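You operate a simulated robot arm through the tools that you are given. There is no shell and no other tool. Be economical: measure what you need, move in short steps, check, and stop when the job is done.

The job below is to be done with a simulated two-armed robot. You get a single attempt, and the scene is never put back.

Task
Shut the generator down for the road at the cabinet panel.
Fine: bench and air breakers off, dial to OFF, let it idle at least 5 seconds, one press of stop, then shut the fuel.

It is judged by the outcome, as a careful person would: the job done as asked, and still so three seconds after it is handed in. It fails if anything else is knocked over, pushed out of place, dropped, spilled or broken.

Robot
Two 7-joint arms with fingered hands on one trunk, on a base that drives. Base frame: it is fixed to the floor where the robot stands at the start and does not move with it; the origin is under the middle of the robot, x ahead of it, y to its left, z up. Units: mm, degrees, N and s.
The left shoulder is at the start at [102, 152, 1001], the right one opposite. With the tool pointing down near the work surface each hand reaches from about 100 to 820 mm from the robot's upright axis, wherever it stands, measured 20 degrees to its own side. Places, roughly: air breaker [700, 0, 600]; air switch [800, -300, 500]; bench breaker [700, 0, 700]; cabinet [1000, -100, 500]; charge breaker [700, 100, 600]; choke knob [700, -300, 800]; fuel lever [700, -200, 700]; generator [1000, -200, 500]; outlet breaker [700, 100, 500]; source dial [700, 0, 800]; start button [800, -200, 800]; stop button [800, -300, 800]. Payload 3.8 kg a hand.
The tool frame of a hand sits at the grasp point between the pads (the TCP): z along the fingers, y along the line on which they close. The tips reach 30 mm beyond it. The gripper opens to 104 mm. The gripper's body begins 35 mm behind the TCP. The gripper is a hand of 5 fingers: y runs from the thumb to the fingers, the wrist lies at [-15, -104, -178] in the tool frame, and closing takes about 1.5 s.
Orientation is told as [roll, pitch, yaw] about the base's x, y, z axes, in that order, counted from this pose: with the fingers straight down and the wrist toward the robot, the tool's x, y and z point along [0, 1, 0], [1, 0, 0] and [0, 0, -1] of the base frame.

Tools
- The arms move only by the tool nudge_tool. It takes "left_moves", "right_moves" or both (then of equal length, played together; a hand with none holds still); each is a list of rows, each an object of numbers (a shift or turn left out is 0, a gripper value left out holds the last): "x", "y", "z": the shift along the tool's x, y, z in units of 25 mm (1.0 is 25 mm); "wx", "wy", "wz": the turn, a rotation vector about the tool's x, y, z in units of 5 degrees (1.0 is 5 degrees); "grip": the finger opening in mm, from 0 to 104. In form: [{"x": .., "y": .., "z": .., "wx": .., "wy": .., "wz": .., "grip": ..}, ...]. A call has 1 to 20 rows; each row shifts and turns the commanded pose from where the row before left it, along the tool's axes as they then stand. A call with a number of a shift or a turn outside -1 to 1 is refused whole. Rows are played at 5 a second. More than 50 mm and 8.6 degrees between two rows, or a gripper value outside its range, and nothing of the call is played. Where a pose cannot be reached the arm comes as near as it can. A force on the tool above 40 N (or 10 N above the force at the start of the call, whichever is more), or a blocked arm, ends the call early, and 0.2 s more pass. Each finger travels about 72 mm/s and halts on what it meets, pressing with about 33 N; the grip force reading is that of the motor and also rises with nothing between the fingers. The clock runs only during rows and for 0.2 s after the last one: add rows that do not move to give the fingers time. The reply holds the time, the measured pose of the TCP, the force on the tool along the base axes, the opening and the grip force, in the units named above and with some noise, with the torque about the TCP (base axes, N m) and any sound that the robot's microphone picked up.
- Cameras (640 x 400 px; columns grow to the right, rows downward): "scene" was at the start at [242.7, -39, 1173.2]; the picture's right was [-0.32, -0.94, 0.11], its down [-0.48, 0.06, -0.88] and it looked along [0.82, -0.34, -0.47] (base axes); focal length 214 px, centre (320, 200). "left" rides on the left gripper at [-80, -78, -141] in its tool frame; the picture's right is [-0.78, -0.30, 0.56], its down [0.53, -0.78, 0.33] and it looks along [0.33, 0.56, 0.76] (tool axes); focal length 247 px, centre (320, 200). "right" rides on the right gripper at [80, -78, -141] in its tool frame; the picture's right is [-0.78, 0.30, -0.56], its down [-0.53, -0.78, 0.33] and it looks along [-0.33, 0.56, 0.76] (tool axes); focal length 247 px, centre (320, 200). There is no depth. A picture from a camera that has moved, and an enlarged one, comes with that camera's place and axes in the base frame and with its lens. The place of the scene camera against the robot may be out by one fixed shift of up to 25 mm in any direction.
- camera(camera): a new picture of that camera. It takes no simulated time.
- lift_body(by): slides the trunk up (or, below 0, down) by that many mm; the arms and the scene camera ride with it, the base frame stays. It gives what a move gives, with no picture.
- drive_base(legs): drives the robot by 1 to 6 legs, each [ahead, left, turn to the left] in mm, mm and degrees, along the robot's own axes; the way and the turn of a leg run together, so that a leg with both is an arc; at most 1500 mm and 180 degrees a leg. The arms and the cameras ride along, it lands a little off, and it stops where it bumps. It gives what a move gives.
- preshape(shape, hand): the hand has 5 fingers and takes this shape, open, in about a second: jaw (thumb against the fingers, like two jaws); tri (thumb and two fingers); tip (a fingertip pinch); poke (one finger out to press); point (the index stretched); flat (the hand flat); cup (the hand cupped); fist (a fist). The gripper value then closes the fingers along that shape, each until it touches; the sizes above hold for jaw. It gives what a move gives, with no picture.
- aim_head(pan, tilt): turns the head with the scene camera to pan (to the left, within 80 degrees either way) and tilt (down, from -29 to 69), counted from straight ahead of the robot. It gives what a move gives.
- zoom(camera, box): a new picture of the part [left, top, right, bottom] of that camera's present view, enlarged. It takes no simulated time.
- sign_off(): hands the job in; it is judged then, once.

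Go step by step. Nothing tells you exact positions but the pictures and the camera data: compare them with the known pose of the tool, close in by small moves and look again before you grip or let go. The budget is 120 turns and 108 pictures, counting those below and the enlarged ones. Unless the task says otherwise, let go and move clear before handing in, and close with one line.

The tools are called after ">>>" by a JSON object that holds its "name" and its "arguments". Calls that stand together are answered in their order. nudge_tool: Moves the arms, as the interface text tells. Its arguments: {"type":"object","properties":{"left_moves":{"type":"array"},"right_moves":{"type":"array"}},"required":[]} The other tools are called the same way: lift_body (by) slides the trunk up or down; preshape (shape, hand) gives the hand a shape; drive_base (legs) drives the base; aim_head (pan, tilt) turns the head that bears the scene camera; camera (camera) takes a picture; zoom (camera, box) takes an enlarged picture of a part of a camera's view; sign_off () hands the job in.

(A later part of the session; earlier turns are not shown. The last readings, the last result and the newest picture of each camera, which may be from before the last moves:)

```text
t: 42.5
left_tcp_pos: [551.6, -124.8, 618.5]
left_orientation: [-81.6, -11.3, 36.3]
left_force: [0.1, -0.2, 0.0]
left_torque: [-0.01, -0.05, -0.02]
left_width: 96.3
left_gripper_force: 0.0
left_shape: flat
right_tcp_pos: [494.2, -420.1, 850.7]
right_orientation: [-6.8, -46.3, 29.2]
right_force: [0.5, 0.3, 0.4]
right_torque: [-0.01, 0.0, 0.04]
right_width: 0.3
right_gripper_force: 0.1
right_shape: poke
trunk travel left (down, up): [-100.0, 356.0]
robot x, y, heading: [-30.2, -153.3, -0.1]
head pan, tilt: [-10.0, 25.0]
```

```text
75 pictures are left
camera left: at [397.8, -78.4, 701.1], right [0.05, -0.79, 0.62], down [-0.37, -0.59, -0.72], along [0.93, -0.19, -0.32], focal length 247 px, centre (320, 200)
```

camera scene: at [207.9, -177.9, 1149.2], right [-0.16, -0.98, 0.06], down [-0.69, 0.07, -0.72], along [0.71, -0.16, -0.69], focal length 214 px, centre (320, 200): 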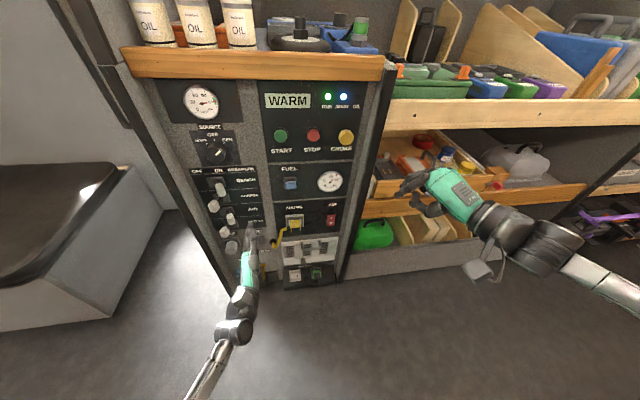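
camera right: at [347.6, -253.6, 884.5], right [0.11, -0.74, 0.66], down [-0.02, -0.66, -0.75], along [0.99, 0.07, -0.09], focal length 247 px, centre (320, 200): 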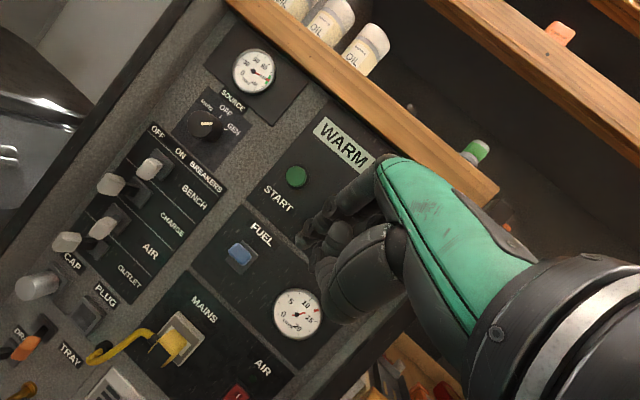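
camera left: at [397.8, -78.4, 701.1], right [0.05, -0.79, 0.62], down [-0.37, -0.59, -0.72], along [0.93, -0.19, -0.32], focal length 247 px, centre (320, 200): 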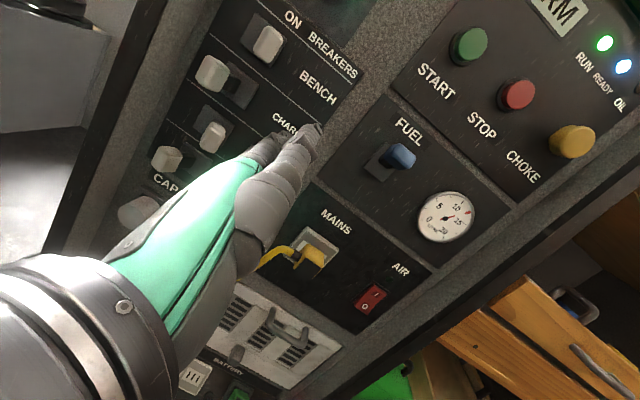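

I triangulated the bench handle again with the wrist camera at about [705, 14, 701], so the scene camera's x is about 25 mm too large. I'll raise the blade to the bench row, go slightly deeper beside the lever, and check.

>>> {"name": "nudge_tool", "arguments": {"left_moves": [{"x": -0.77, "y": 0.53, "z": 0.165}, {"x": -0.77, "y": 0.53, "z": 0.165}, {"x": -0.77, "y": 0.53, "z": 0.165}, {}, {}]}}

>>> {"name": "zoom", "arguments": {"camera": "scene", "box": [170, 140, 310, 260]}}

>>> {"name": "camera", "arguments": {"camera": "left"}}

>>> {"name": "camera", "arguments": {"camera": "right"}}

```text
t: 43.7
left_tcp_pos: [584.0, -121.6, 679.8]
left_orientation: [-81.1, -11.5, 36.1]
left_force: [-0.1, -0.3, 0.0]
left_torque: [0.02, -0.03, -0.01]
left_width: 95.9
left_gripper_force: 0.0
left_shape: flat
right_tcp_pos: [494.1, -419.0, 853.5]
right_orientation: [-6.9, -46.6, 29.3]
right_force: [0.0, 0.2, -0.1]
right_torque: [-0.01, -0.03, 0.0]
right_width: 0.0
right_gripper_force: 0.1
right_shape: poke
trunk travel left (down, up): [-100.0, 356.0]
robot x, y, heading: [-28.5, -157.4, -0.0]
head pan, tilt: [-10.0, 25.0]
```

```text
3.33 times, centred on (240, 200) of scene
camera zoom: at [206.5, -177.9, 1152.0], right [-0.16, -0.98, 0.06], down [-0.69, 0.07, -0.72], along [0.71, -0.16, -0.69], focal length 715 px, centre (587, 200)
```

zoom: 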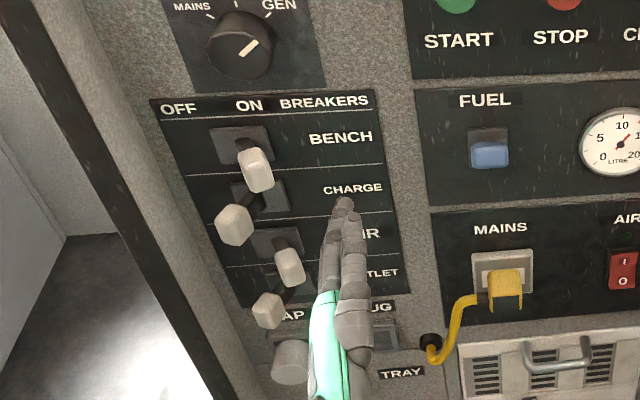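

```text
73 pictures are left
camera left: at [430.8, -77.3, 763.4], right [0.05, -0.79, 0.61], down [-0.38, -0.58, -0.72], along [0.92, -0.19, -0.33], focal length 247 px, centre (320, 200)
```

left: 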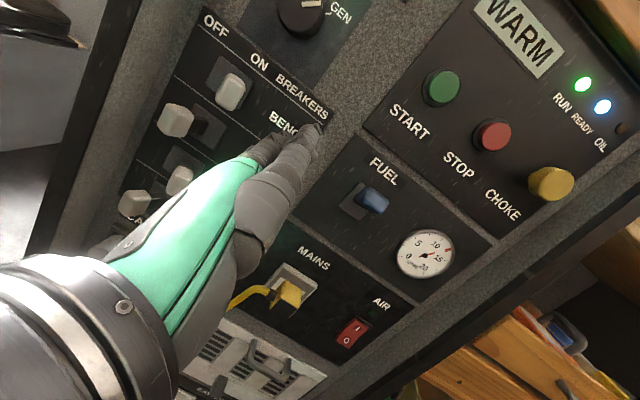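

```text
72 pictures are left
camera right: at [317.1, -407.9, 887.6], right [0.11, -0.74, 0.66], down [-0.02, -0.66, -0.75], along [0.99, 0.07, -0.09], focal length 247 px, centre (320, 200)
```

right: 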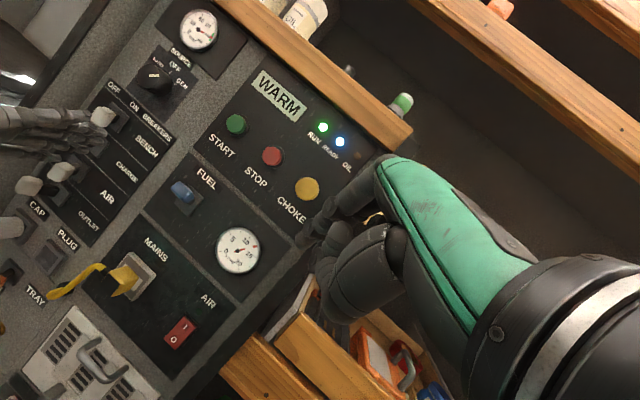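

The bench handle is confirmed at about [708, 14, 701], and the middle fingertip is near [717, −85, 698]. I'll go 12 mm deeper, then sweep left slowly to contact.

>>> {"name": "nudge_tool", "arguments": {"left_moves": [{"x": 0.034, "y": 0.38, "z": 0.29}, {"x": 0.186, "y": 0.465, "z": -0.624}, {"x": 0.186, "y": 0.465, "z": -0.624}, {"x": 0.186, "y": 0.465, "z": -0.624}, {"x": 0.093, "y": 0.23, "z": -0.312}, {}]}}

>>> {"name": "zoom", "arguments": {"camera": "scene", "box": [170, 140, 310, 260]}}

>>> {"name": "camera", "arguments": {"camera": "left"}}

```text
t: 44.8
left_tcp_pos: [590.6, -115.0, 683.6]
left_orientation: [-86.9, -5.6, 36.4]
left_force: [0.5, 0.7, -1.3]
left_torque: [-0.02, 0.01, -0.05]
left_width: 0.0
left_gripper_force: 0.1
left_shape: flat
right_tcp_pos: [495.0, -419.9, 840.4]
right_orientation: [-6.6, -45.9, 29.2]
right_force: [0.0, 0.3, -0.2]
right_torque: [-0.01, -0.01, 0.0]
right_width: 0.0
right_gripper_force: 0.1
right_shape: poke
trunk travel left (down, up): [-100.0, 356.0]
robot x, y, heading: [-28.9, -152.5, 0.1]
head pan, tilt: [-10.0, 25.0]
stopped in row 5 (left hand): the arm was blocked; the commanded pose is now the measured one
```

```text
3.33 times, centred on (240, 200) of scene
camera zoom: at [212.8, -177.6, 1142.4], right [-0.16, -0.98, 0.06], down [-0.69, 0.07, -0.72], along [0.7, -0.16, -0.7], focal length 715 px, centre (587, 200)
```

zoom: 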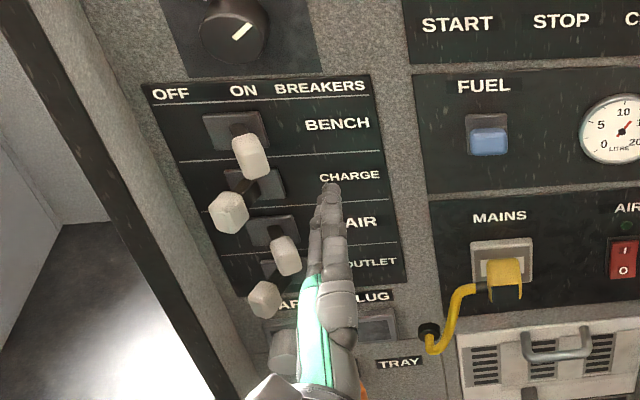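

```text
70 pictures are left
camera left: at [441.3, -57.4, 762.6], right [0.06, -0.7, 0.71], down [-0.4, -0.67, -0.62], along [0.92, -0.25, -0.32], focal length 247 px, centre (320, 200)
```

left: 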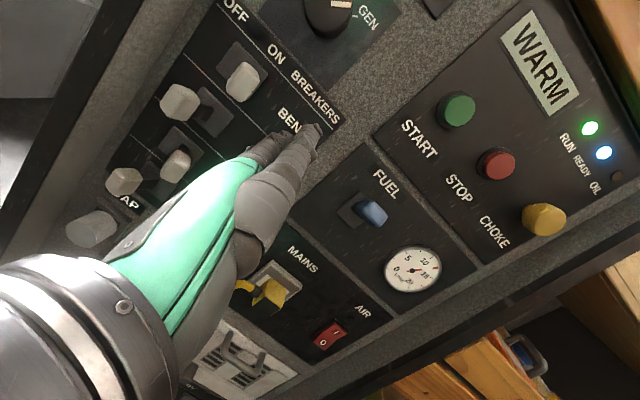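

The arm is blocked with no contact force, so it is probably too folded against the body. I'll drive back 140 mm so the arm works more extended, then advance the hand again.

>>> {"name": "drive_base", "arguments": {"legs": [[-140, 0, 0]]}}

>>> {"name": "nudge_tool", "arguments": {"left_moves": [{"y": 0.7, "z": 0.7}, {"y": 0.7, "z": 0.7}, {"y": 0.7, "z": 0.7}, {}, {}]}}

>>> {"name": "camera", "arguments": {"camera": "scene"}}

```text
t: 46.1
left_tcp_pos: [502.0, -148.0, 698.9]
left_orientation: [-87.5, -6.4, 33.1]
left_force: [0.0, -0.4, -0.4]
left_torque: [-0.04, -0.06, 0.01]
left_width: 0.0
left_gripper_force: 0.1
left_shape: flat
right_tcp_pos: [387.6, -445.3, 854.8]
right_orientation: [-7.3, -46.8, 26.1]
right_force: [1.4, 0.7, -0.8]
right_torque: [-0.01, 0.04, 0.06]
right_width: 0.1
right_gripper_force: 0.1
right_shape: poke
trunk travel left (down, up): [-100.0, 356.0]
robot x, y, heading: [-110.9, -149.3, -3.3]
head pan, tilt: [-10.0, 25.0]
```

```text
t: 47.3
left_tcp_pos: [571.0, -164.2, 706.8]
left_orientation: [-87.7, -6.7, 33.2]
left_force: [0.7, -0.1, 1.1]
left_torque: [-0.01, -0.02, -0.04]
left_width: 0.1
left_gripper_force: 0.0
left_shape: flat
right_tcp_pos: [381.8, -444.6, 856.3]
right_orientation: [-7.7, -47.3, 26.5]
right_force: [-0.8, -0.1, 0.1]
right_torque: [-0.02, 0.0, 0.03]
right_width: 0.0
right_gripper_force: 0.1
right_shape: poke
trunk travel left (down, up): [-100.0, 356.0]
robot x, y, heading: [-114.6, -150.3, -3.2]
head pan, tilt: [-10.0, 25.0]
```

```text
69 pictures are left
camera scene: at [123.3, -187.4, 1149.1], right [-0.22, -0.97, 0.06], down [-0.68, 0.11, -0.72], along [0.7, -0.2, -0.69], focal length 214 px, centre (320, 200)
```

scene: 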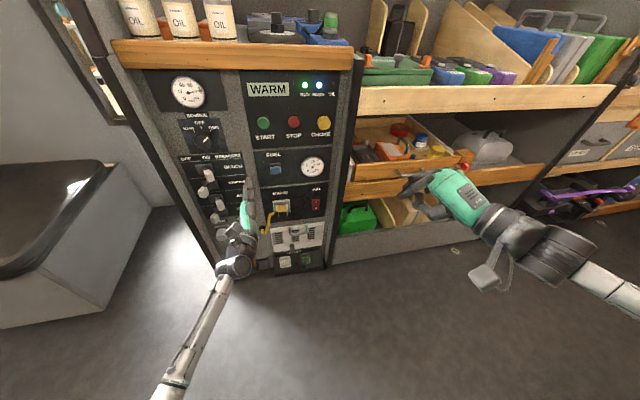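

The base stopped about 60 mm short, with a −3° turn. The arm moves fine now, so I'll set the depth and height and sweep left about 100 mm, just short of contact.

>>> {"name": "nudge_tool", "arguments": {"left_moves": [{"x": 0.9, "y": 0.63, "z": 0.52}, {"x": 0.078, "y": 0.435, "z": -0.669}, {"x": 0.078, "y": 0.435, "z": -0.669}, {"x": 0.078, "y": 0.435, "z": -0.669}, {"x": 0.078, "y": 0.435, "z": -0.669}, {"x": 0.078, "y": 0.435, "z": -0.669}, {}]}}

>>> {"name": "zoom", "arguments": {"camera": "scene", "box": [160, 120, 300, 240]}}

>>> {"name": "camera", "arguments": {"camera": "left"}}

```text
t: 48.9
left_tcp_pos: [591.6, -62.5, 687.2]
left_orientation: [-87.8, -6.8, 33.2]
left_force: [-0.3, -0.8, 0.4]
left_torque: [0.03, 0.01, -0.02]
left_width: 0.0
left_gripper_force: 0.1
left_shape: flat
right_tcp_pos: [381.2, -444.7, 856.9]
right_orientation: [-7.7, -47.3, 26.5]
right_force: [0.3, 0.4, 0.1]
right_torque: [-0.06, -0.01, -0.02]
right_width: 0.0
right_gripper_force: 0.1
right_shape: poke
trunk travel left (down, up): [-100.0, 356.0]
robot x, y, heading: [-114.7, -151.0, -3.4]
head pan, tilt: [-10.0, 25.0]
```

```text
3.33 times, centred on (230, 180) of scene
camera zoom: at [122.8, -187.7, 1149.2], right [-0.22, -0.97, 0.06], down [-0.68, 0.11, -0.72], along [0.7, -0.2, -0.69], focal length 715 px, centre (620, 267)
```

zoom: 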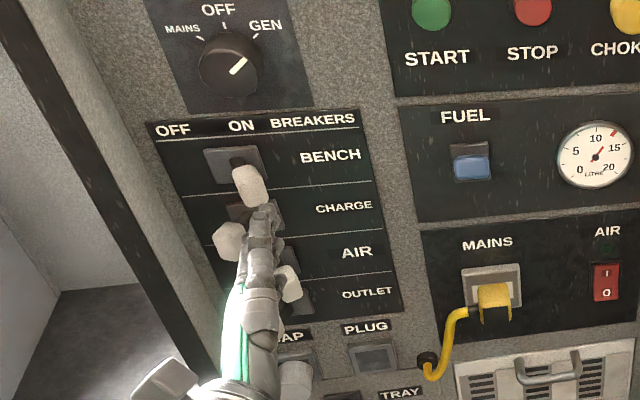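

```text
67 pictures are left
camera left: at [442.9, 5.2, 762.3], right [0.0, -0.7, 0.71], down [-0.42, -0.65, -0.64], along [0.91, -0.3, -0.29], focal length 247 px, centre (320, 200)
```

left: 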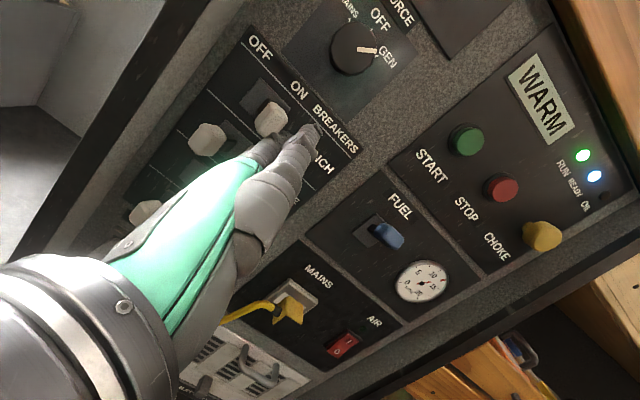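

The arm is free now and the fingertips are just right of the bench handle. I'll push left in steps.

>>> {"name": "nudge_tool", "arguments": {"left_moves": [{"x": 0.04, "y": 0.22, "z": -0.335}, {"x": 0.04, "y": 0.22, "z": -0.335}, {"x": 0.04, "y": 0.22, "z": -0.335}, {"x": 0.04, "y": 0.22, "z": -0.335}, {"x": 0.04, "y": 0.22, "z": -0.335}, {}]}}

>>> {"name": "zoom", "arguments": {"camera": "scene", "box": [160, 120, 300, 240]}}

>>> {"name": "camera", "arguments": {"camera": "left"}}

```text
t: 50.3
left_tcp_pos: [593.1, -10.6, 685.8]
left_orientation: [-87.9, -6.8, 33.3]
left_force: [-0.3, 0.3, -0.4]
left_torque: [0.0, 0.0, 0.0]
left_width: 0.0
left_gripper_force: 0.0
left_shape: flat
right_tcp_pos: [381.8, -443.6, 857.2]
right_orientation: [-7.7, -47.3, 26.5]
right_force: [-0.5, 0.4, -0.6]
right_torque: [0.01, -0.04, -0.01]
right_width: 0.0
right_gripper_force: 0.1
right_shape: poke
trunk travel left (down, up): [-100.0, 356.0]
robot x, y, heading: [-114.1, -149.1, -3.7]
head pan, tilt: [-10.0, 25.0]
```

```text
3.33 times, centred on (230, 180) of scene
camera zoom: at [122.8, -187.5, 1149.2], right [-0.22, -0.97, 0.06], down [-0.68, 0.11, -0.72], along [0.7, -0.2, -0.69], focal length 715 px, centre (620, 267)
```

zoom: 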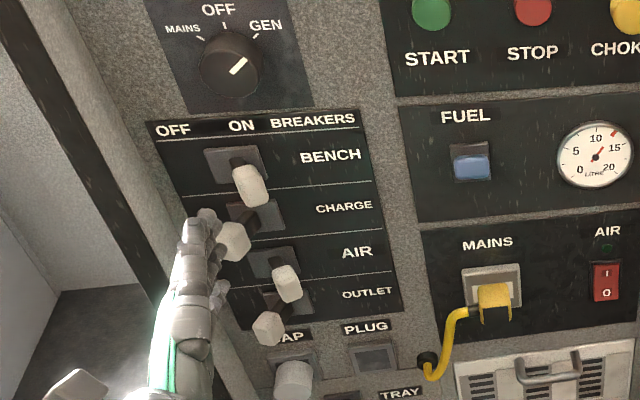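

```text
65 pictures are left
camera left: at [443.7, 55.3, 761.8], right [0.0, -0.7, 0.71], down [-0.42, -0.65, -0.64], along [0.91, -0.3, -0.29], focal length 247 px, centre (320, 200)
```

left: 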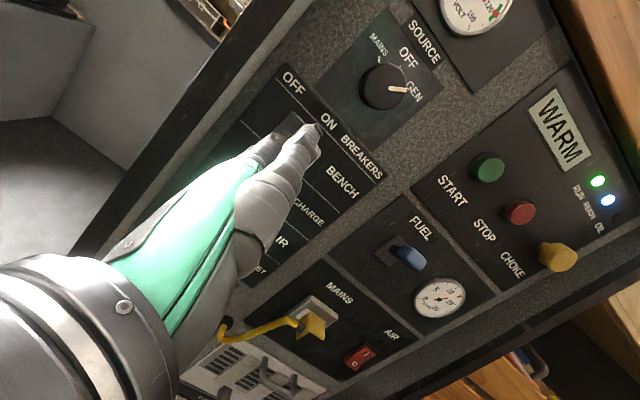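

The fingertips passed just in front of the handles without touching. I'll go back right, 25 mm deeper, and try again.

>>> {"name": "nudge_tool", "arguments": {"left_moves": [{"x": -0.08, "y": -0.44, "z": 0.67}, {"x": -0.08, "y": -0.44, "z": 0.67}, {"x": -0.08, "y": -0.44, "z": 0.67}, {"x": 0.038, "y": 0.415, "z": 0.275}, {"x": 0.038, "y": 0.415, "z": 0.275}, {}]}}

>>> {"name": "nudge_tool", "arguments": {"left_moves": [{"x": 0.04, "y": 0.22, "z": -0.335}, {"x": 0.04, "y": 0.22, "z": -0.335}, {"x": 0.04, "y": 0.22, "z": -0.335}, {}]}}

>>> {"name": "zoom", "arguments": {"camera": "scene", "box": [160, 120, 300, 240]}}

>>> {"name": "zoom", "arguments": {"camera": "left", "box": [180, 40, 380, 240]}}

```text
t: 51.7
left_tcp_pos: [618.1, -71.5, 686.4]
left_orientation: [-87.8, -6.9, 33.2]
left_force: [0.3, -0.2, -0.4]
left_torque: [0.0, -0.01, 0.0]
left_width: 0.0
left_gripper_force: 0.1
left_shape: flat
right_tcp_pos: [381.2, -443.2, 857.1]
right_orientation: [-7.7, -47.2, 26.5]
right_force: [0.3, 0.5, 0.2]
right_torque: [0.0, -0.02, -0.01]
right_width: 0.0
right_gripper_force: 0.1
right_shape: poke
trunk travel left (down, up): [-100.0, 356.0]
robot x, y, heading: [-114.6, -151.4, -3.1]
head pan, tilt: [-10.0, 25.0]
```

```text
t: 52.7
left_tcp_pos: [617.8, -42.1, 687.3]
left_orientation: [-87.9, -6.9, 33.1]
left_force: [-4.7, -4.3, 0.8]
left_torque: [0.03, -0.03, -0.15]
left_width: 0.0
left_gripper_force: 0.1
left_shape: flat
right_tcp_pos: [382.6, -445.2, 857.2]
right_orientation: [-7.8, -47.3, 26.4]
right_force: [0.3, 0.7, 0.3]
right_torque: [0.02, 0.02, -0.02]
right_width: 0.0
right_gripper_force: 0.1
right_shape: poke
trunk travel left (down, up): [-100.0, 356.0]
robot x, y, heading: [-115.6, -153.7, -3.4]
head pan, tilt: [-10.0, 25.0]
```

```text
3.33 times, centred on (230, 180) of scene
camera zoom: at [122.3, -188.0, 1149.4], right [-0.22, -0.97, 0.06], down [-0.68, 0.11, -0.72], along [0.7, -0.2, -0.69], focal length 715 px, centre (620, 267)
```

zoom: 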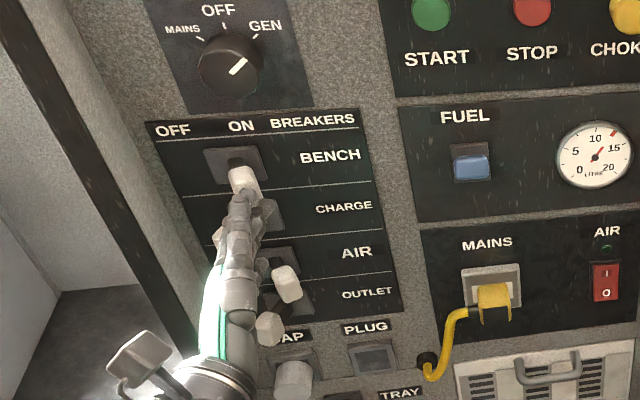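

```text
2.00 times, centred on (280, 140) of left
camera zoom: at [468.3, 24.4, 762.3], right [0.0, -0.7, 0.71], down [-0.42, -0.65, -0.64], along [0.91, -0.3, -0.29], focal length 494 px, centre (400, 320)
```

zoom: 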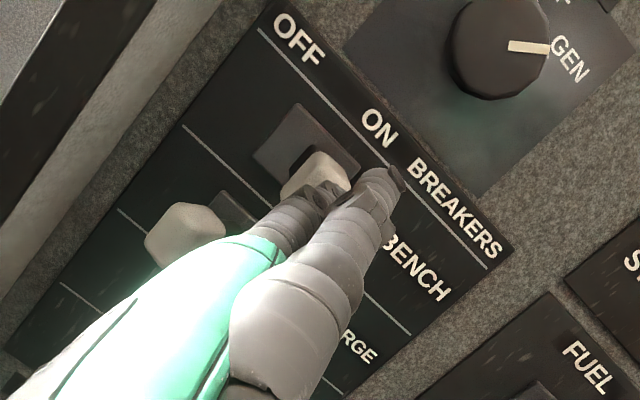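

Contact is made (about 5 N) and the bench handle is starting to lean left. I'll continue pushing left.

>>> {"name": "nudge_tool", "arguments": {"left_moves": [{"x": 0.04, "y": 0.22, "z": -0.335}, {"x": 0.04, "y": 0.22, "z": -0.335}, {"x": 0.04, "y": 0.22, "z": -0.335}, {"x": 0.04, "y": 0.22, "z": -0.335}, {}]}}

>>> {"name": "zoom", "arguments": {"camera": "scene", "box": [160, 120, 300, 240]}}

>>> {"name": "zoom", "arguments": {"camera": "left", "box": [180, 40, 380, 240]}}

```text
t: 53.9
left_tcp_pos: [618.5, -3.3, 687.0]
left_orientation: [-87.9, -6.9, 33.2]
left_force: [-2.0, -5.0, 0.3]
left_torque: [-0.01, -0.02, -0.38]
left_width: 0.0
left_gripper_force: 0.1
left_shape: flat
right_tcp_pos: [382.7, -444.7, 858.0]
right_orientation: [-7.5, -47.2, 26.3]
right_force: [-0.2, -0.6, -0.7]
right_torque: [0.01, 0.02, -0.01]
right_width: 0.1
right_gripper_force: 0.0
right_shape: poke
trunk travel left (down, up): [-100.0, 356.0]
robot x, y, heading: [-112.2, -151.8, -3.4]
head pan, tilt: [-10.0, 25.0]
```

```text
3.33 times, centred on (230, 180) of scene
camera zoom: at [122.6, -188.2, 1149.3], right [-0.22, -0.97, 0.06], down [-0.68, 0.11, -0.72], along [0.7, -0.2, -0.69], focal length 715 px, centre (620, 267)
```

zoom: 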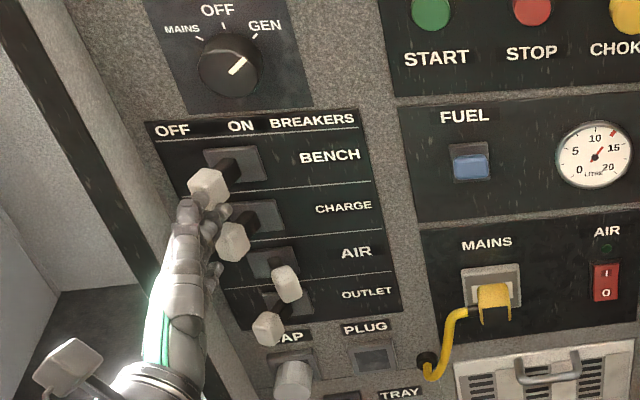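

```text
2.00 times, centred on (280, 140) of left
camera zoom: at [469.3, 64.2, 762.1], right [0.0, -0.7, 0.71], down [-0.42, -0.65, -0.64], along [0.91, -0.3, -0.29], focal length 494 px, centre (400, 320)
```

zoom: 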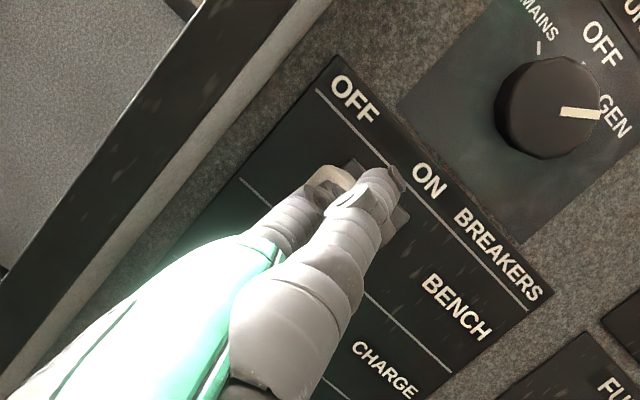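

Bench is off and charge is still off. I'll pull straight back off the panel, then go down to the air row on the right.

>>> {"name": "nudge_tool", "arguments": {"left_moves": [{"x": -0.076, "y": -0.83, "z": -0.55}, {"x": -0.076, "y": -0.83, "z": -0.55}, {"x": -0.076, "y": -0.83, "z": -0.55}, {"x": -0.08, "y": -0.44, "z": 0.67}, {"x": -0.08, "y": -0.44, "z": 0.67}, {"x": -0.08, "y": -0.44, "z": 0.67}, {"x": -0.08, "y": -0.44, "z": 0.67}, {"x": 0.99, "y": -0.117, "z": 0.04}, {"x": 0.99, "y": -0.117, "z": 0.04}, {"x": 0.99, "y": -0.117, "z": 0.04}, {"x": 0.99, "y": -0.117, "z": 0.04}, {"x": 0.5, "y": -0.06, "z": 0.02}, {}]}}

>>> {"name": "zoom", "arguments": {"camera": "scene", "box": [160, 120, 300, 240]}}

>>> {"name": "camera", "arguments": {"camera": "left"}}

```text
t: 56.7
left_tcp_pos: [543.1, -81.2, 574.8]
left_orientation: [-87.8, -6.8, 33.1]
left_force: [0.3, 0.0, -0.4]
left_torque: [-0.02, 0.0, 0.01]
left_width: 0.0
left_gripper_force: 0.0
left_shape: flat
right_tcp_pos: [382.1, -443.9, 857.1]
right_orientation: [-7.6, -47.1, 26.5]
right_force: [0.2, -0.1, 0.0]
right_torque: [0.02, -0.01, 0.02]
right_width: 0.0
right_gripper_force: 0.0
right_shape: poke
trunk travel left (down, up): [-100.0, 356.0]
robot x, y, heading: [-118.7, -148.2, -3.2]
head pan, tilt: [-10.0, 25.0]
```

```text
3.33 times, centred on (230, 180) of scene
camera zoom: at [122.8, -187.4, 1149.3], right [-0.22, -0.97, 0.06], down [-0.68, 0.11, -0.72], along [0.7, -0.2, -0.69], focal length 715 px, centre (620, 267)
```

zoom: 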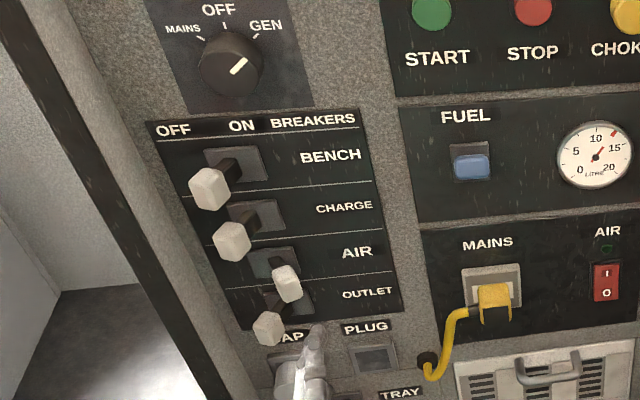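

```text
59 pictures are left
camera left: at [393.8, -15.1, 649.8], right [0.0, -0.7, 0.71], down [-0.42, -0.65, -0.64], along [0.91, -0.3, -0.29], focal length 247 px, centre (320, 200)
```

left: 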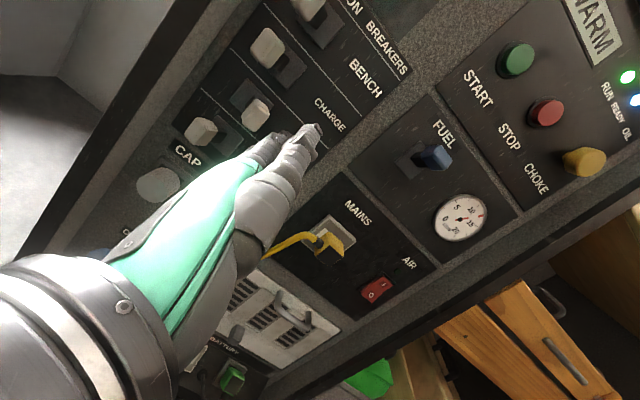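

Next is the air handle, near [715, 18, 573]. I'll lower about 10 mm, advance to the same depth, and push left.

>>> {"name": "nudge_tool", "arguments": {"left_moves": [{"x": 0.4, "y": -0.047, "z": 0.016}, {"x": 0.076, "y": 0.83, "z": 0.55}, {"x": 0.076, "y": 0.83, "z": 0.55}, {"x": 0.076, "y": 0.83, "z": 0.55}, {"x": 0.04, "y": 0.22, "z": -0.335}, {"x": 0.04, "y": 0.22, "z": -0.335}, {"x": 0.04, "y": 0.22, "z": -0.335}, {"x": 0.04, "y": 0.22, "z": -0.335}, {}]}}

>>> {"name": "zoom", "arguments": {"camera": "scene", "box": [160, 120, 300, 240]}}

>>> {"name": "zoom", "arguments": {"camera": "left", "box": [180, 40, 380, 240]}}

```text
t: 58.7
left_tcp_pos: [604.9, -41.5, 563.0]
left_orientation: [-87.9, -7.0, 33.2]
left_force: [0.2, 0.5, 0.1]
left_torque: [0.01, -0.01, 0.0]
left_width: 0.0
left_gripper_force: 0.0
left_shape: flat
left hand out of reach, approached as far as the arm can: row 4
right_tcp_pos: [381.7, -444.7, 855.9]
right_orientation: [-7.7, -47.2, 26.4]
right_force: [0.0, 0.3, 0.4]
right_torque: [-0.01, 0.01, 0.0]
right_width: 0.0
right_gripper_force: 0.1
right_shape: poke
trunk travel left (down, up): [-100.0, 356.0]
robot x, y, heading: [-115.9, -147.1, -3.3]
head pan, tilt: [-10.0, 25.0]
```

```text
3.33 times, centred on (230, 180) of scene
camera zoom: at [122.8, -187.5, 1149.3], right [-0.22, -0.97, 0.06], down [-0.68, 0.11, -0.72], along [0.7, -0.2, -0.69], focal length 715 px, centre (620, 267)
```

zoom: 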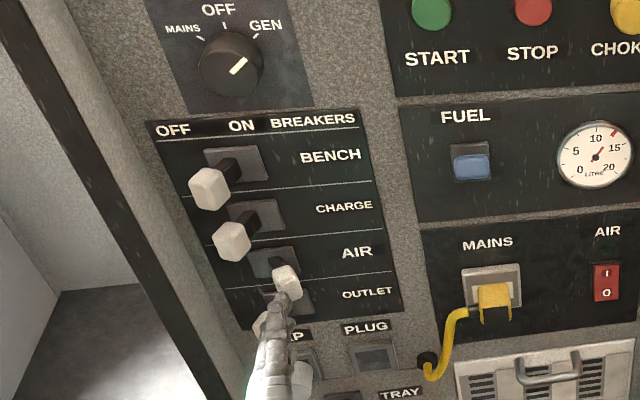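

```text
2.00 times, centred on (280, 140) of left
camera zoom: at [455.8, 26.1, 639.5], right [0.0, -0.7, 0.71], down [-0.42, -0.65, -0.64], along [0.91, -0.3, -0.29], focal length 494 px, centre (400, 320)
```

zoom: 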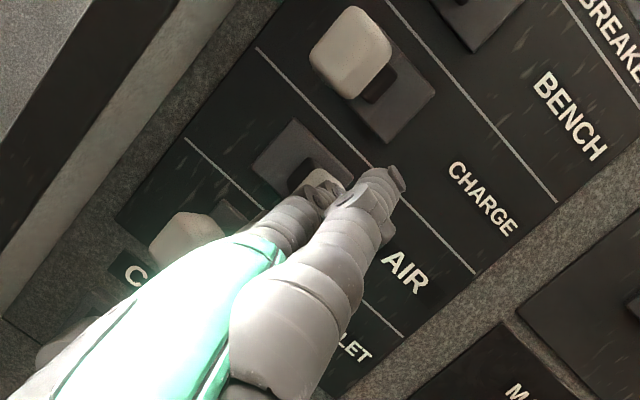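

The hand stopped 13 mm short of depth at the reach limit. I'll move it slightly right, drive 20 mm forward, and check.

>>> {"name": "nudge_tool", "arguments": {"left_moves": [{"x": -0.08, "y": -0.44, "z": 0.67}, {}]}}

>>> {"name": "drive_base", "arguments": {"legs": [[20, 0, 0]]}}

>>> {"name": "nudge_tool", "arguments": {"left_moves": [{"x": 0.04, "y": 0.22, "z": -0.335}, {"x": 0.04, "y": 0.22, "z": -0.335}, {"x": 0.04, "y": 0.22, "z": -0.335}, {}]}}

>>> {"name": "zoom", "arguments": {"camera": "scene", "box": [160, 120, 300, 240]}}

```text
t: 59.3
left_tcp_pos: [604.3, -60.5, 564.2]
left_orientation: [-87.9, -6.7, 33.2]
left_force: [0.0, 0.6, 0.3]
left_torque: [0.02, -0.03, 0.03]
left_width: 0.0
left_gripper_force: 0.1
left_shape: flat
right_tcp_pos: [382.9, -444.6, 856.8]
right_orientation: [-7.6, -47.2, 26.5]
right_force: [-0.2, -0.1, 0.8]
right_torque: [0.01, -0.02, 0.0]
right_width: 0.1
right_gripper_force: 0.0
right_shape: poke
trunk travel left (down, up): [-100.0, 356.0]
robot x, y, heading: [-111.9, -151.6, -3.4]
head pan, tilt: [-10.0, 25.0]
```

```text
t: 60.1
left_tcp_pos: [623.0, -61.7, 564.7]
left_orientation: [-87.9, -6.8, 33.2]
left_force: [0.0, -0.6, 0.6]
left_torque: [0.01, -0.03, -0.05]
left_width: 0.0
left_gripper_force: 0.1
left_shape: flat
right_tcp_pos: [400.1, -446.2, 858.5]
right_orientation: [-7.8, -47.2, 26.5]
right_force: [-0.3, -0.2, 1.5]
right_torque: [0.03, -0.03, -0.02]
right_width: 0.0
right_gripper_force: 0.0
right_shape: poke
trunk travel left (down, up): [-100.0, 356.0]
robot x, y, heading: [-94.1, -148.3, -3.5]
head pan, tilt: [-10.0, 25.0]
```

```text
t: 61.1
left_tcp_pos: [620.6, -31.3, 565.0]
left_orientation: [-87.8, -6.9, 33.2]
left_force: [-1.3, -0.6, 0.4]
left_torque: [-0.02, -0.02, -0.04]
left_width: 0.2
left_gripper_force: 0.1
left_shape: flat
right_tcp_pos: [399.0, -445.8, 857.1]
right_orientation: [-7.8, -47.3, 26.5]
right_force: [-1.2, 0.4, -0.3]
right_torque: [0.01, 0.0, 0.0]
right_width: 0.0
right_gripper_force: 0.0
right_shape: poke
trunk travel left (down, up): [-100.0, 356.0]
robot x, y, heading: [-96.1, -152.2, -3.3]
head pan, tilt: [-10.0, 25.0]
```

```text
3.33 times, centred on (230, 180) of scene
camera zoom: at [140.8, -188.6, 1149.3], right [-0.22, -0.97, 0.06], down [-0.68, 0.11, -0.72], along [0.7, -0.2, -0.69], focal length 715 px, centre (620, 267)
```

zoom: 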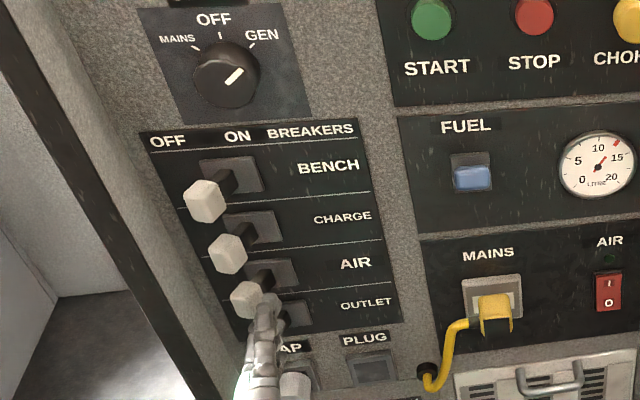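

Air appears to have snapped over. I'll push 10 mm more, retract straight back, and check.

>>> {"name": "nudge_tool", "arguments": {"left_moves": [{"x": 0.04, "y": 0.22, "z": -0.335}, {"x": 0.04, "y": 0.22, "z": -0.335}, {}, {"x": -0.076, "y": -0.83, "z": -0.55}, {"x": -0.076, "y": -0.83, "z": -0.55}, {"x": -0.076, "y": -0.83, "z": -0.55}, {"x": -0.076, "y": -0.83, "z": -0.55}, {}]}}

>>> {"name": "zoom", "arguments": {"camera": "scene", "box": [160, 120, 300, 240]}}

>>> {"name": "camera", "arguments": {"camera": "left"}}

```text
t: 62.9
left_tcp_pos: [521.4, -11.9, 566.2]
left_orientation: [-87.9, -6.9, 33.2]
left_force: [-0.8, -1.3, -0.1]
left_torque: [-0.01, -0.01, 0.01]
left_width: 0.0
left_gripper_force: 0.0
left_shape: flat
right_tcp_pos: [400.2, -445.7, 857.3]
right_orientation: [-7.7, -47.3, 26.5]
right_force: [-0.2, -0.5, -0.4]
right_torque: [-0.01, 0.0, 0.03]
right_width: 0.0
right_gripper_force: 0.2
right_shape: poke
trunk travel left (down, up): [-100.0, 356.0]
robot x, y, heading: [-99.2, -152.4, -3.4]
head pan, tilt: [-10.0, 25.0]
```

```text
3.33 times, centred on (230, 180) of scene
camera zoom: at [141.0, -188.5, 1149.2], right [-0.22, -0.97, 0.06], down [-0.68, 0.11, -0.72], along [0.7, -0.2, -0.69], focal length 715 px, centre (620, 267)
```

zoom: 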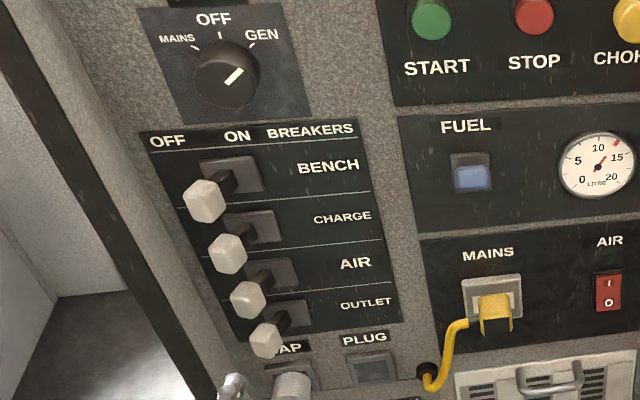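

```text
54 pictures are left
camera left: at [372.5, 54.5, 640.9], right [0.0, -0.7, 0.71], down [-0.42, -0.65, -0.64], along [0.91, -0.3, -0.29], focal length 247 px, centre (320, 200)
```

left: 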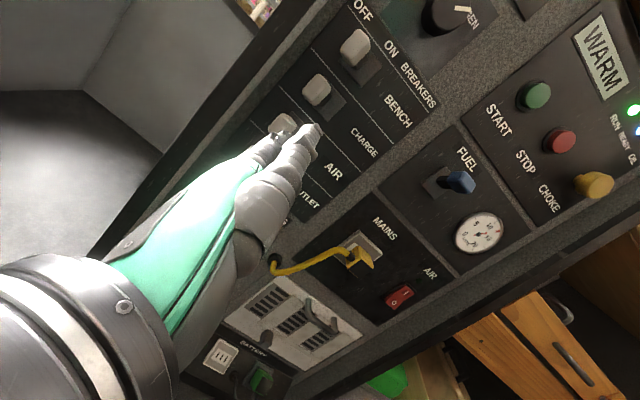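

All four breakers are now off. Next is the dial: the knob face is near [741, 3, 809] and about 55 mm across, so I'll raise the hand, reshape it to jaw, and point the tool straight at the panel for a grip.

>>> {"name": "nudge_tool", "arguments": {"left_moves": [{"x": -1, "y": 0.117, "z": -0.04}, {"x": -1, "y": 0.117, "z": -0.04}, {"x": -1, "y": 0.117, "z": -0.04}, {"x": -1, "y": 0.117, "z": -0.04}, {"x": -1, "y": 0.117, "z": -0.04}, {"x": -1, "y": 0.117, "z": -0.04}, {"x": -1, "y": 0.117, "z": -0.04}, {"x": -1, "y": 0.117, "z": -0.04}, {}]}}

>>> {"name": "preshape", "arguments": {"shape": "jaw", "hand": "left"}}

>>> {"name": "nudge_tool", "arguments": {"left_moves": [{"wx": -0.417, "wy": 0.568, "wz": 0.981}, {"wx": -0.417, "wy": 0.568, "wz": 0.981}, {"wx": -0.417, "wy": 0.568, "wz": 0.981}, {"wx": -0.417, "wy": 0.568, "wz": 0.981}, {"wx": -0.417, "wy": 0.568, "wz": 0.981}, {"wx": -0.417, "wy": 0.568, "wz": 0.981}, {"wx": -0.417, "wy": 0.568, "wz": 0.981}, {"wx": -0.417, "wy": 0.568, "wz": 0.981}, {"wx": -0.417, "wy": 0.568, "wz": 0.981}, {"wx": -0.417, "wy": 0.568, "wz": 0.981}, {"wx": -0.417, "wy": 0.568, "wz": 0.981}, {"wx": -0.417, "wy": 0.568, "wz": 0.981}, {"wx": -0.417, "wy": 0.568, "wz": 0.981}, {"wx": -0.417, "wy": 0.568, "wz": 0.981}, {"wx": -0.417, "wy": 0.568, "wz": 0.981}, {"wx": -0.417, "wy": 0.568, "wz": 0.981}, {"wx": -0.417, "wy": 0.568, "wz": 0.981}, {"wx": -0.417, "wy": 0.568, "wz": 0.981}, {}]}}

>>> {"name": "camera", "arguments": {"camera": "scene"}}

>>> {"name": "camera", "arguments": {"camera": "left"}}

```text
t: 64.9
left_tcp_pos: [521.1, -12.0, 766.3]
left_orientation: [-87.8, -6.7, 33.1]
left_force: [0.3, 0.5, 0.5]
left_torque: [0.03, -0.04, 0.0]
left_width: 0.1
left_gripper_force: 0.0
left_shape: flat
right_tcp_pos: [400.0, -445.5, 857.4]
right_orientation: [-7.7, -47.2, 26.5]
right_force: [0.1, 0.4, -1.0]
right_torque: [-0.01, 0.01, 0.02]
right_width: 0.0
right_gripper_force: 0.0
right_shape: poke
trunk travel left (down, up): [-100.0, 356.0]
robot x, y, heading: [-94.0, -153.0, -3.5]
head pan, tilt: [-10.0, 25.0]
```

```text
t: 65.8
left_tcp_pos: [521.9, -13.1, 766.7]
left_orientation: [-87.8, -7.0, 33.1]
left_force: [0.2, 0.0, 0.2]
left_torque: [-0.01, 0.0, 0.0]
left_width: 104.1
left_gripper_force: 0.1
left_shape: jaw
right_tcp_pos: [400.6, -445.3, 856.6]
right_orientation: [-7.7, -47.2, 26.5]
right_force: [-0.1, 0.5, -0.4]
right_torque: [-0.01, 0.01, -0.04]
right_width: 0.0
right_gripper_force: 0.1
right_shape: poke
trunk travel left (down, up): [-100.0, 356.0]
robot x, y, heading: [-94.6, -149.6, -3.4]
head pan, tilt: [-10.0, 25.0]
```

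```text
t: 69.8
left_tcp_pos: [521.1, -12.0, 766.7]
left_orientation: [91.0, -74.9, -91.1]
left_force: [-0.5, 0.1, 1.4]
left_torque: [-0.01, 0.0, 0.02]
left_width: 103.7
left_gripper_force: 0.1
left_shape: jaw
right_tcp_pos: [398.9, -445.6, 856.8]
right_orientation: [-7.7, -47.2, 26.4]
right_force: [0.8, 0.3, 0.1]
right_torque: [0.01, -0.02, -0.01]
right_width: 0.1
right_gripper_force: 0.1
right_shape: poke
trunk travel left (down, up): [-100.0, 356.0]
robot x, y, heading: [-96.3, -150.7, -3.3]
head pan, tilt: [-10.0, 25.0]
```

```text
53 pictures are left
camera scene: at [140.7, -188.5, 1149.3], right [-0.22, -0.97, 0.06], down [-0.68, 0.11, -0.72], along [0.7, -0.2, -0.69], focal length 214 px, centre (320, 200)
```

scene: 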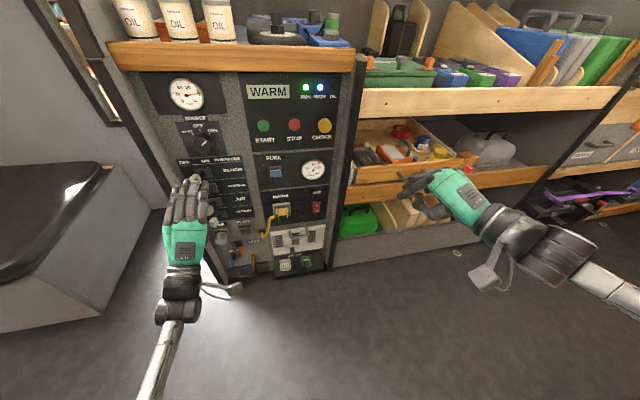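

```text
52 pictures are left
camera left: at [380.7, -70.1, 669.3], right [0.56, -0.67, -0.49], down [0.34, 0.72, -0.61], along [0.76, 0.18, 0.63], focal length 247 px, centre (320, 200)
```

left: 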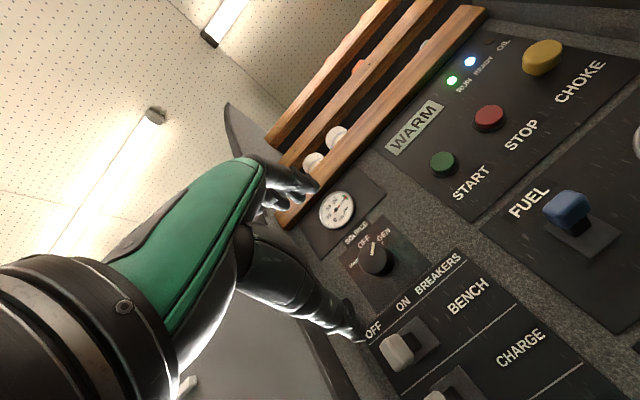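

The tool points straight at the panel with the thumb below. I'll align with the knob axis, roll to vertical, narrow the opening to 85 and advance to about x=670.

>>> {"name": "nudge_tool", "arguments": {"left_moves": [{"x": 0.51, "y": 0.75, "grip": 85}, {"x": 0.51, "y": 0.75}, {"wz": -1}, {"wz": -1}, {"wz": -1}, {"z": 1}, {"z": 1}, {"z": 1}, {"z": 1}, {"z": 1}, {"z": 1}, {}]}}

>>> {"name": "camera", "arguments": {"camera": "left"}}

>>> {"name": "zoom", "arguments": {"camera": "scene", "box": [130, 90, 290, 250]}}

>>> {"name": "camera", "arguments": {"camera": "right"}}

```text
t: 72.4
left_tcp_pos: [672.4, 3.4, 810.1]
left_orientation: [168.6, -89.6, -168.8]
left_force: [0.3, -0.8, 0.2]
left_torque: [0.0, 0.0, 0.0]
left_width: 85.0
left_gripper_force: 0.0
left_shape: jaw
right_tcp_pos: [399.6, -445.1, 856.4]
right_orientation: [-7.7, -47.3, 26.5]
right_force: [0.0, 0.1, -0.5]
right_torque: [0.01, 0.03, 0.02]
right_width: 0.0
right_gripper_force: 0.2
right_shape: poke
trunk travel left (down, up): [-100.0, 356.0]
robot x, y, heading: [-97.3, -155.2, -3.3]
head pan, tilt: [-10.0, 25.0]
```

```text
51 pictures are left
camera left: at [531.1, -78.0, 731.4], right [0.56, -0.78, -0.29], down [0.34, 0.54, -0.77], along [0.76, 0.33, 0.56], focal length 247 px, centre (320, 200)
```

left: 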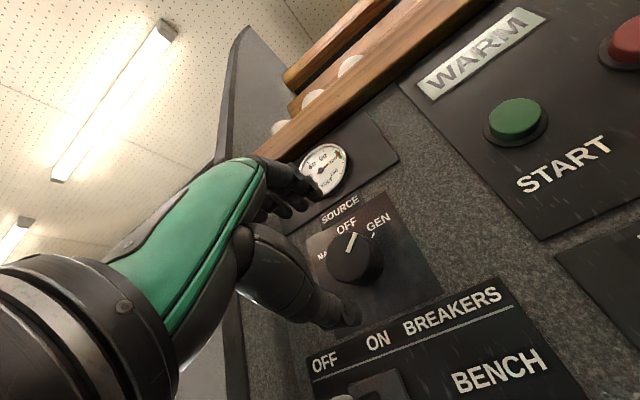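

```text
2.50 times, centred on (210, 170) of scene
camera zoom: at [140.5, -188.5, 1149.4], right [-0.22, -0.97, 0.06], down [-0.68, 0.11, -0.72], along [0.7, -0.2, -0.69], focal length 536 px, centre (595, 275)
```

zoom: 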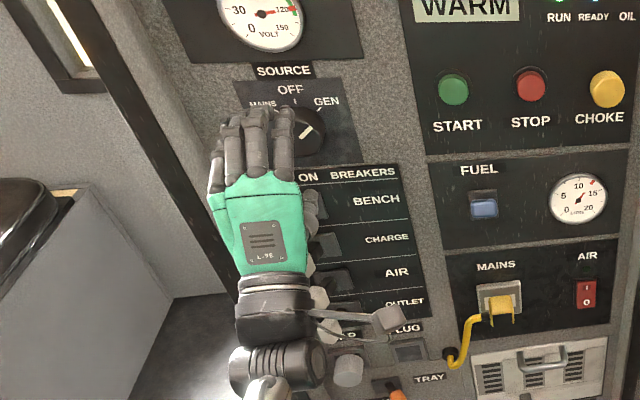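

```text
49 pictures are left
camera right: at [224.0, -422.5, 888.6], right [0.06, -0.75, 0.66], down [-0.05, -0.67, -0.75], along [1.0, 0.01, -0.07], focal length 247 px, centre (320, 200)
```

right: 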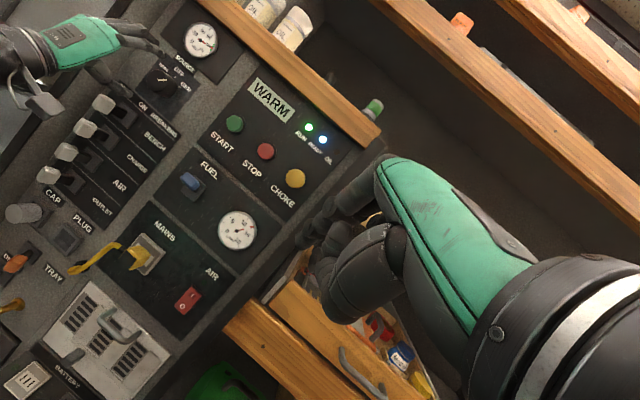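

The knob lies on the tool axis, with index above and thumb below. I'll advance 52 mm so the pads straddle the knob.

>>> {"name": "nudge_tool", "arguments": {"left_moves": [{"z": 0.7}, {"z": 0.7}, {"z": 0.7}, {}]}}

>>> {"name": "camera", "arguments": {"camera": "left"}}

>>> {"name": "zoom", "arguments": {"camera": "right", "box": [80, 10, 240, 110]}}

```text
t: 73.4
left_tcp_pos: [724.3, 2.6, 810.2]
left_orientation: [163.8, -89.6, -163.9]
left_force: [0.5, 0.5, -0.5]
left_torque: [0.0, 0.05, 0.03]
left_width: 85.0
left_gripper_force: 0.1
left_shape: jaw
right_tcp_pos: [399.5, -444.5, 857.6]
right_orientation: [-7.7, -47.3, 26.5]
right_force: [-0.5, 0.2, 0.2]
right_torque: [0.01, 0.03, -0.01]
right_width: 0.0
right_gripper_force: 0.0
right_shape: poke
trunk travel left (down, up): [-100.0, 356.0]
robot x, y, heading: [-96.7, -154.1, -3.3]
head pan, tilt: [-10.0, 25.0]
```

```text
48 pictures are left
camera left: at [583.8, -78.0, 732.3], right [0.56, -0.78, -0.29], down [0.34, 0.54, -0.77], along [0.76, 0.33, 0.56], focal length 247 px, centre (320, 200)
```

left: 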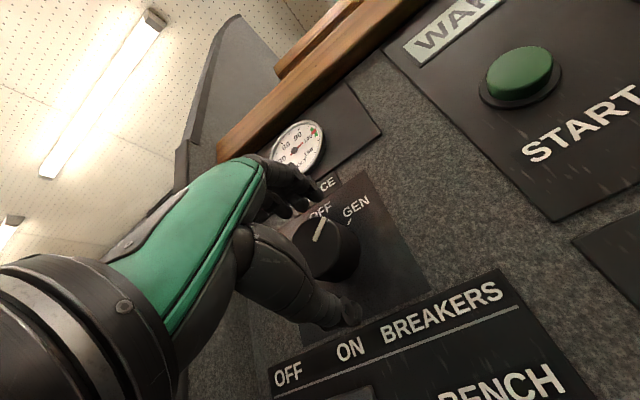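

```text
4.00 times, centred on (160, 60) of right
camera zoom: at [224.1, -422.5, 888.6], right [0.06, -0.75, 0.66], down [-0.05, -0.67, -0.75], along [1.0, 0.01, -0.07], focal length 988 px, centre (960, 760)
```

zoom: 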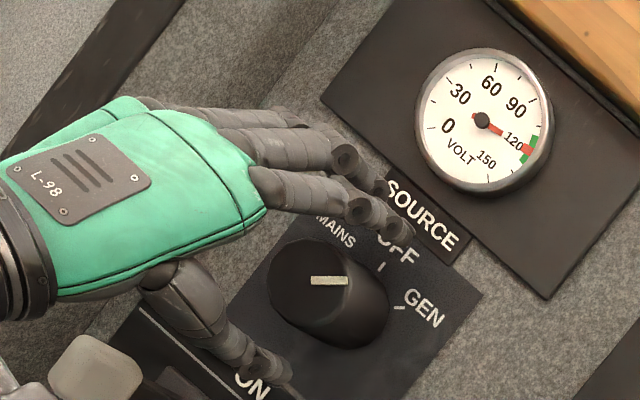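

Thumb and index straddle the knob well. I'll close on it.

>>> {"name": "nudge_tool", "arguments": {"left_moves": [{"grip": 40}, {}, {}, {}, {}, {}, {}]}}

>>> {"name": "zoom", "arguments": {"camera": "right", "box": [80, 10, 240, 110]}}

```text
t: 75.0
left_tcp_pos: [725.4, 1.8, 809.2]
left_orientation: [147.7, -89.9, -147.7]
left_force: [-0.4, 0.0, -5.2]
left_torque: [-0.02, 0.1, -0.01]
left_width: 40.0
left_gripper_force: 33.0
left_shape: jaw
right_tcp_pos: [400.5, -446.1, 856.9]
right_orientation: [-7.7, -47.2, 26.5]
right_force: [-0.4, -0.3, -0.6]
right_torque: [-0.01, 0.0, 0.02]
right_width: 0.0
right_gripper_force: 0.0
right_shape: poke
trunk travel left (down, up): [-100.0, 356.0]
robot x, y, heading: [-97.3, -153.6, -3.5]
head pan, tilt: [-10.0, 25.0]
```

```text
4.00 times, centred on (160, 60) of right
camera zoom: at [224.7, -422.4, 888.3], right [0.06, -0.75, 0.66], down [-0.05, -0.67, -0.75], along [1.0, 0.01, -0.07], focal length 988 px, centre (960, 760)
```

zoom: 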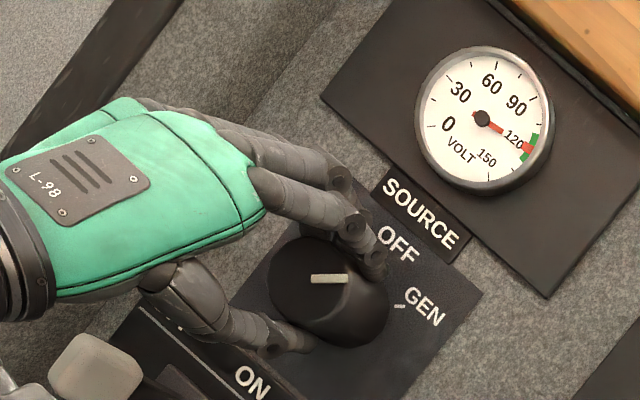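

The knob is gripped at 33 N. I'll turn it counter-clockwise by 40° and look.

>>> {"name": "nudge_tool", "arguments": {"left_moves": [{"wz": -1}, {"wz": -1}, {"wz": -1}, {"wz": -1}, {"wz": -1}, {"wz": -1}, {"wz": -1}, {"wz": -1}, {}]}}

>>> {"name": "zoom", "arguments": {"camera": "right", "box": [80, 10, 240, 110]}}

```text
t: 77.0
left_tcp_pos: [724.5, 3.1, 809.3]
left_orientation: [-90.4, -50.0, 90.3]
left_force: [7.6, 0.6, 3.1]
left_torque: [0.0, -0.15, 0.06]
left_width: 39.2
left_gripper_force: 33.0
left_shape: jaw
right_tcp_pos: [399.4, -445.6, 856.7]
right_orientation: [-7.7, -47.2, 26.5]
right_force: [-0.1, 0.6, -0.4]
right_torque: [0.02, 0.02, -0.02]
right_width: 0.0
right_gripper_force: 0.1
right_shape: poke
trunk travel left (down, up): [-100.0, 356.0]
robot x, y, heading: [-95.4, -152.4, -3.6]
head pan, tilt: [-10.0, 25.0]
```

```text
4.00 times, centred on (160, 60) of right
camera zoom: at [224.5, -422.5, 888.5], right [0.06, -0.75, 0.66], down [-0.05, -0.67, -0.75], along [1.0, 0.01, -0.07], focal length 988 px, centre (960, 760)
```

zoom: 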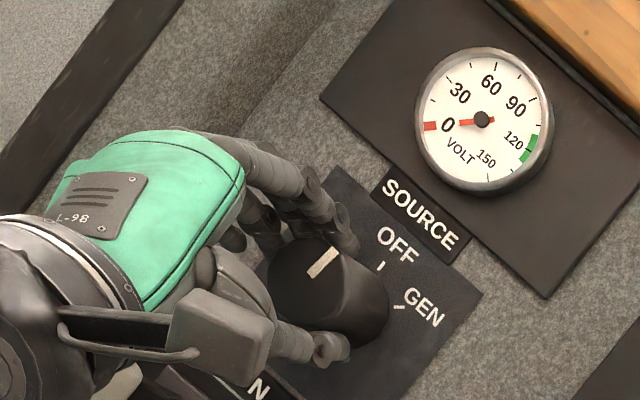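

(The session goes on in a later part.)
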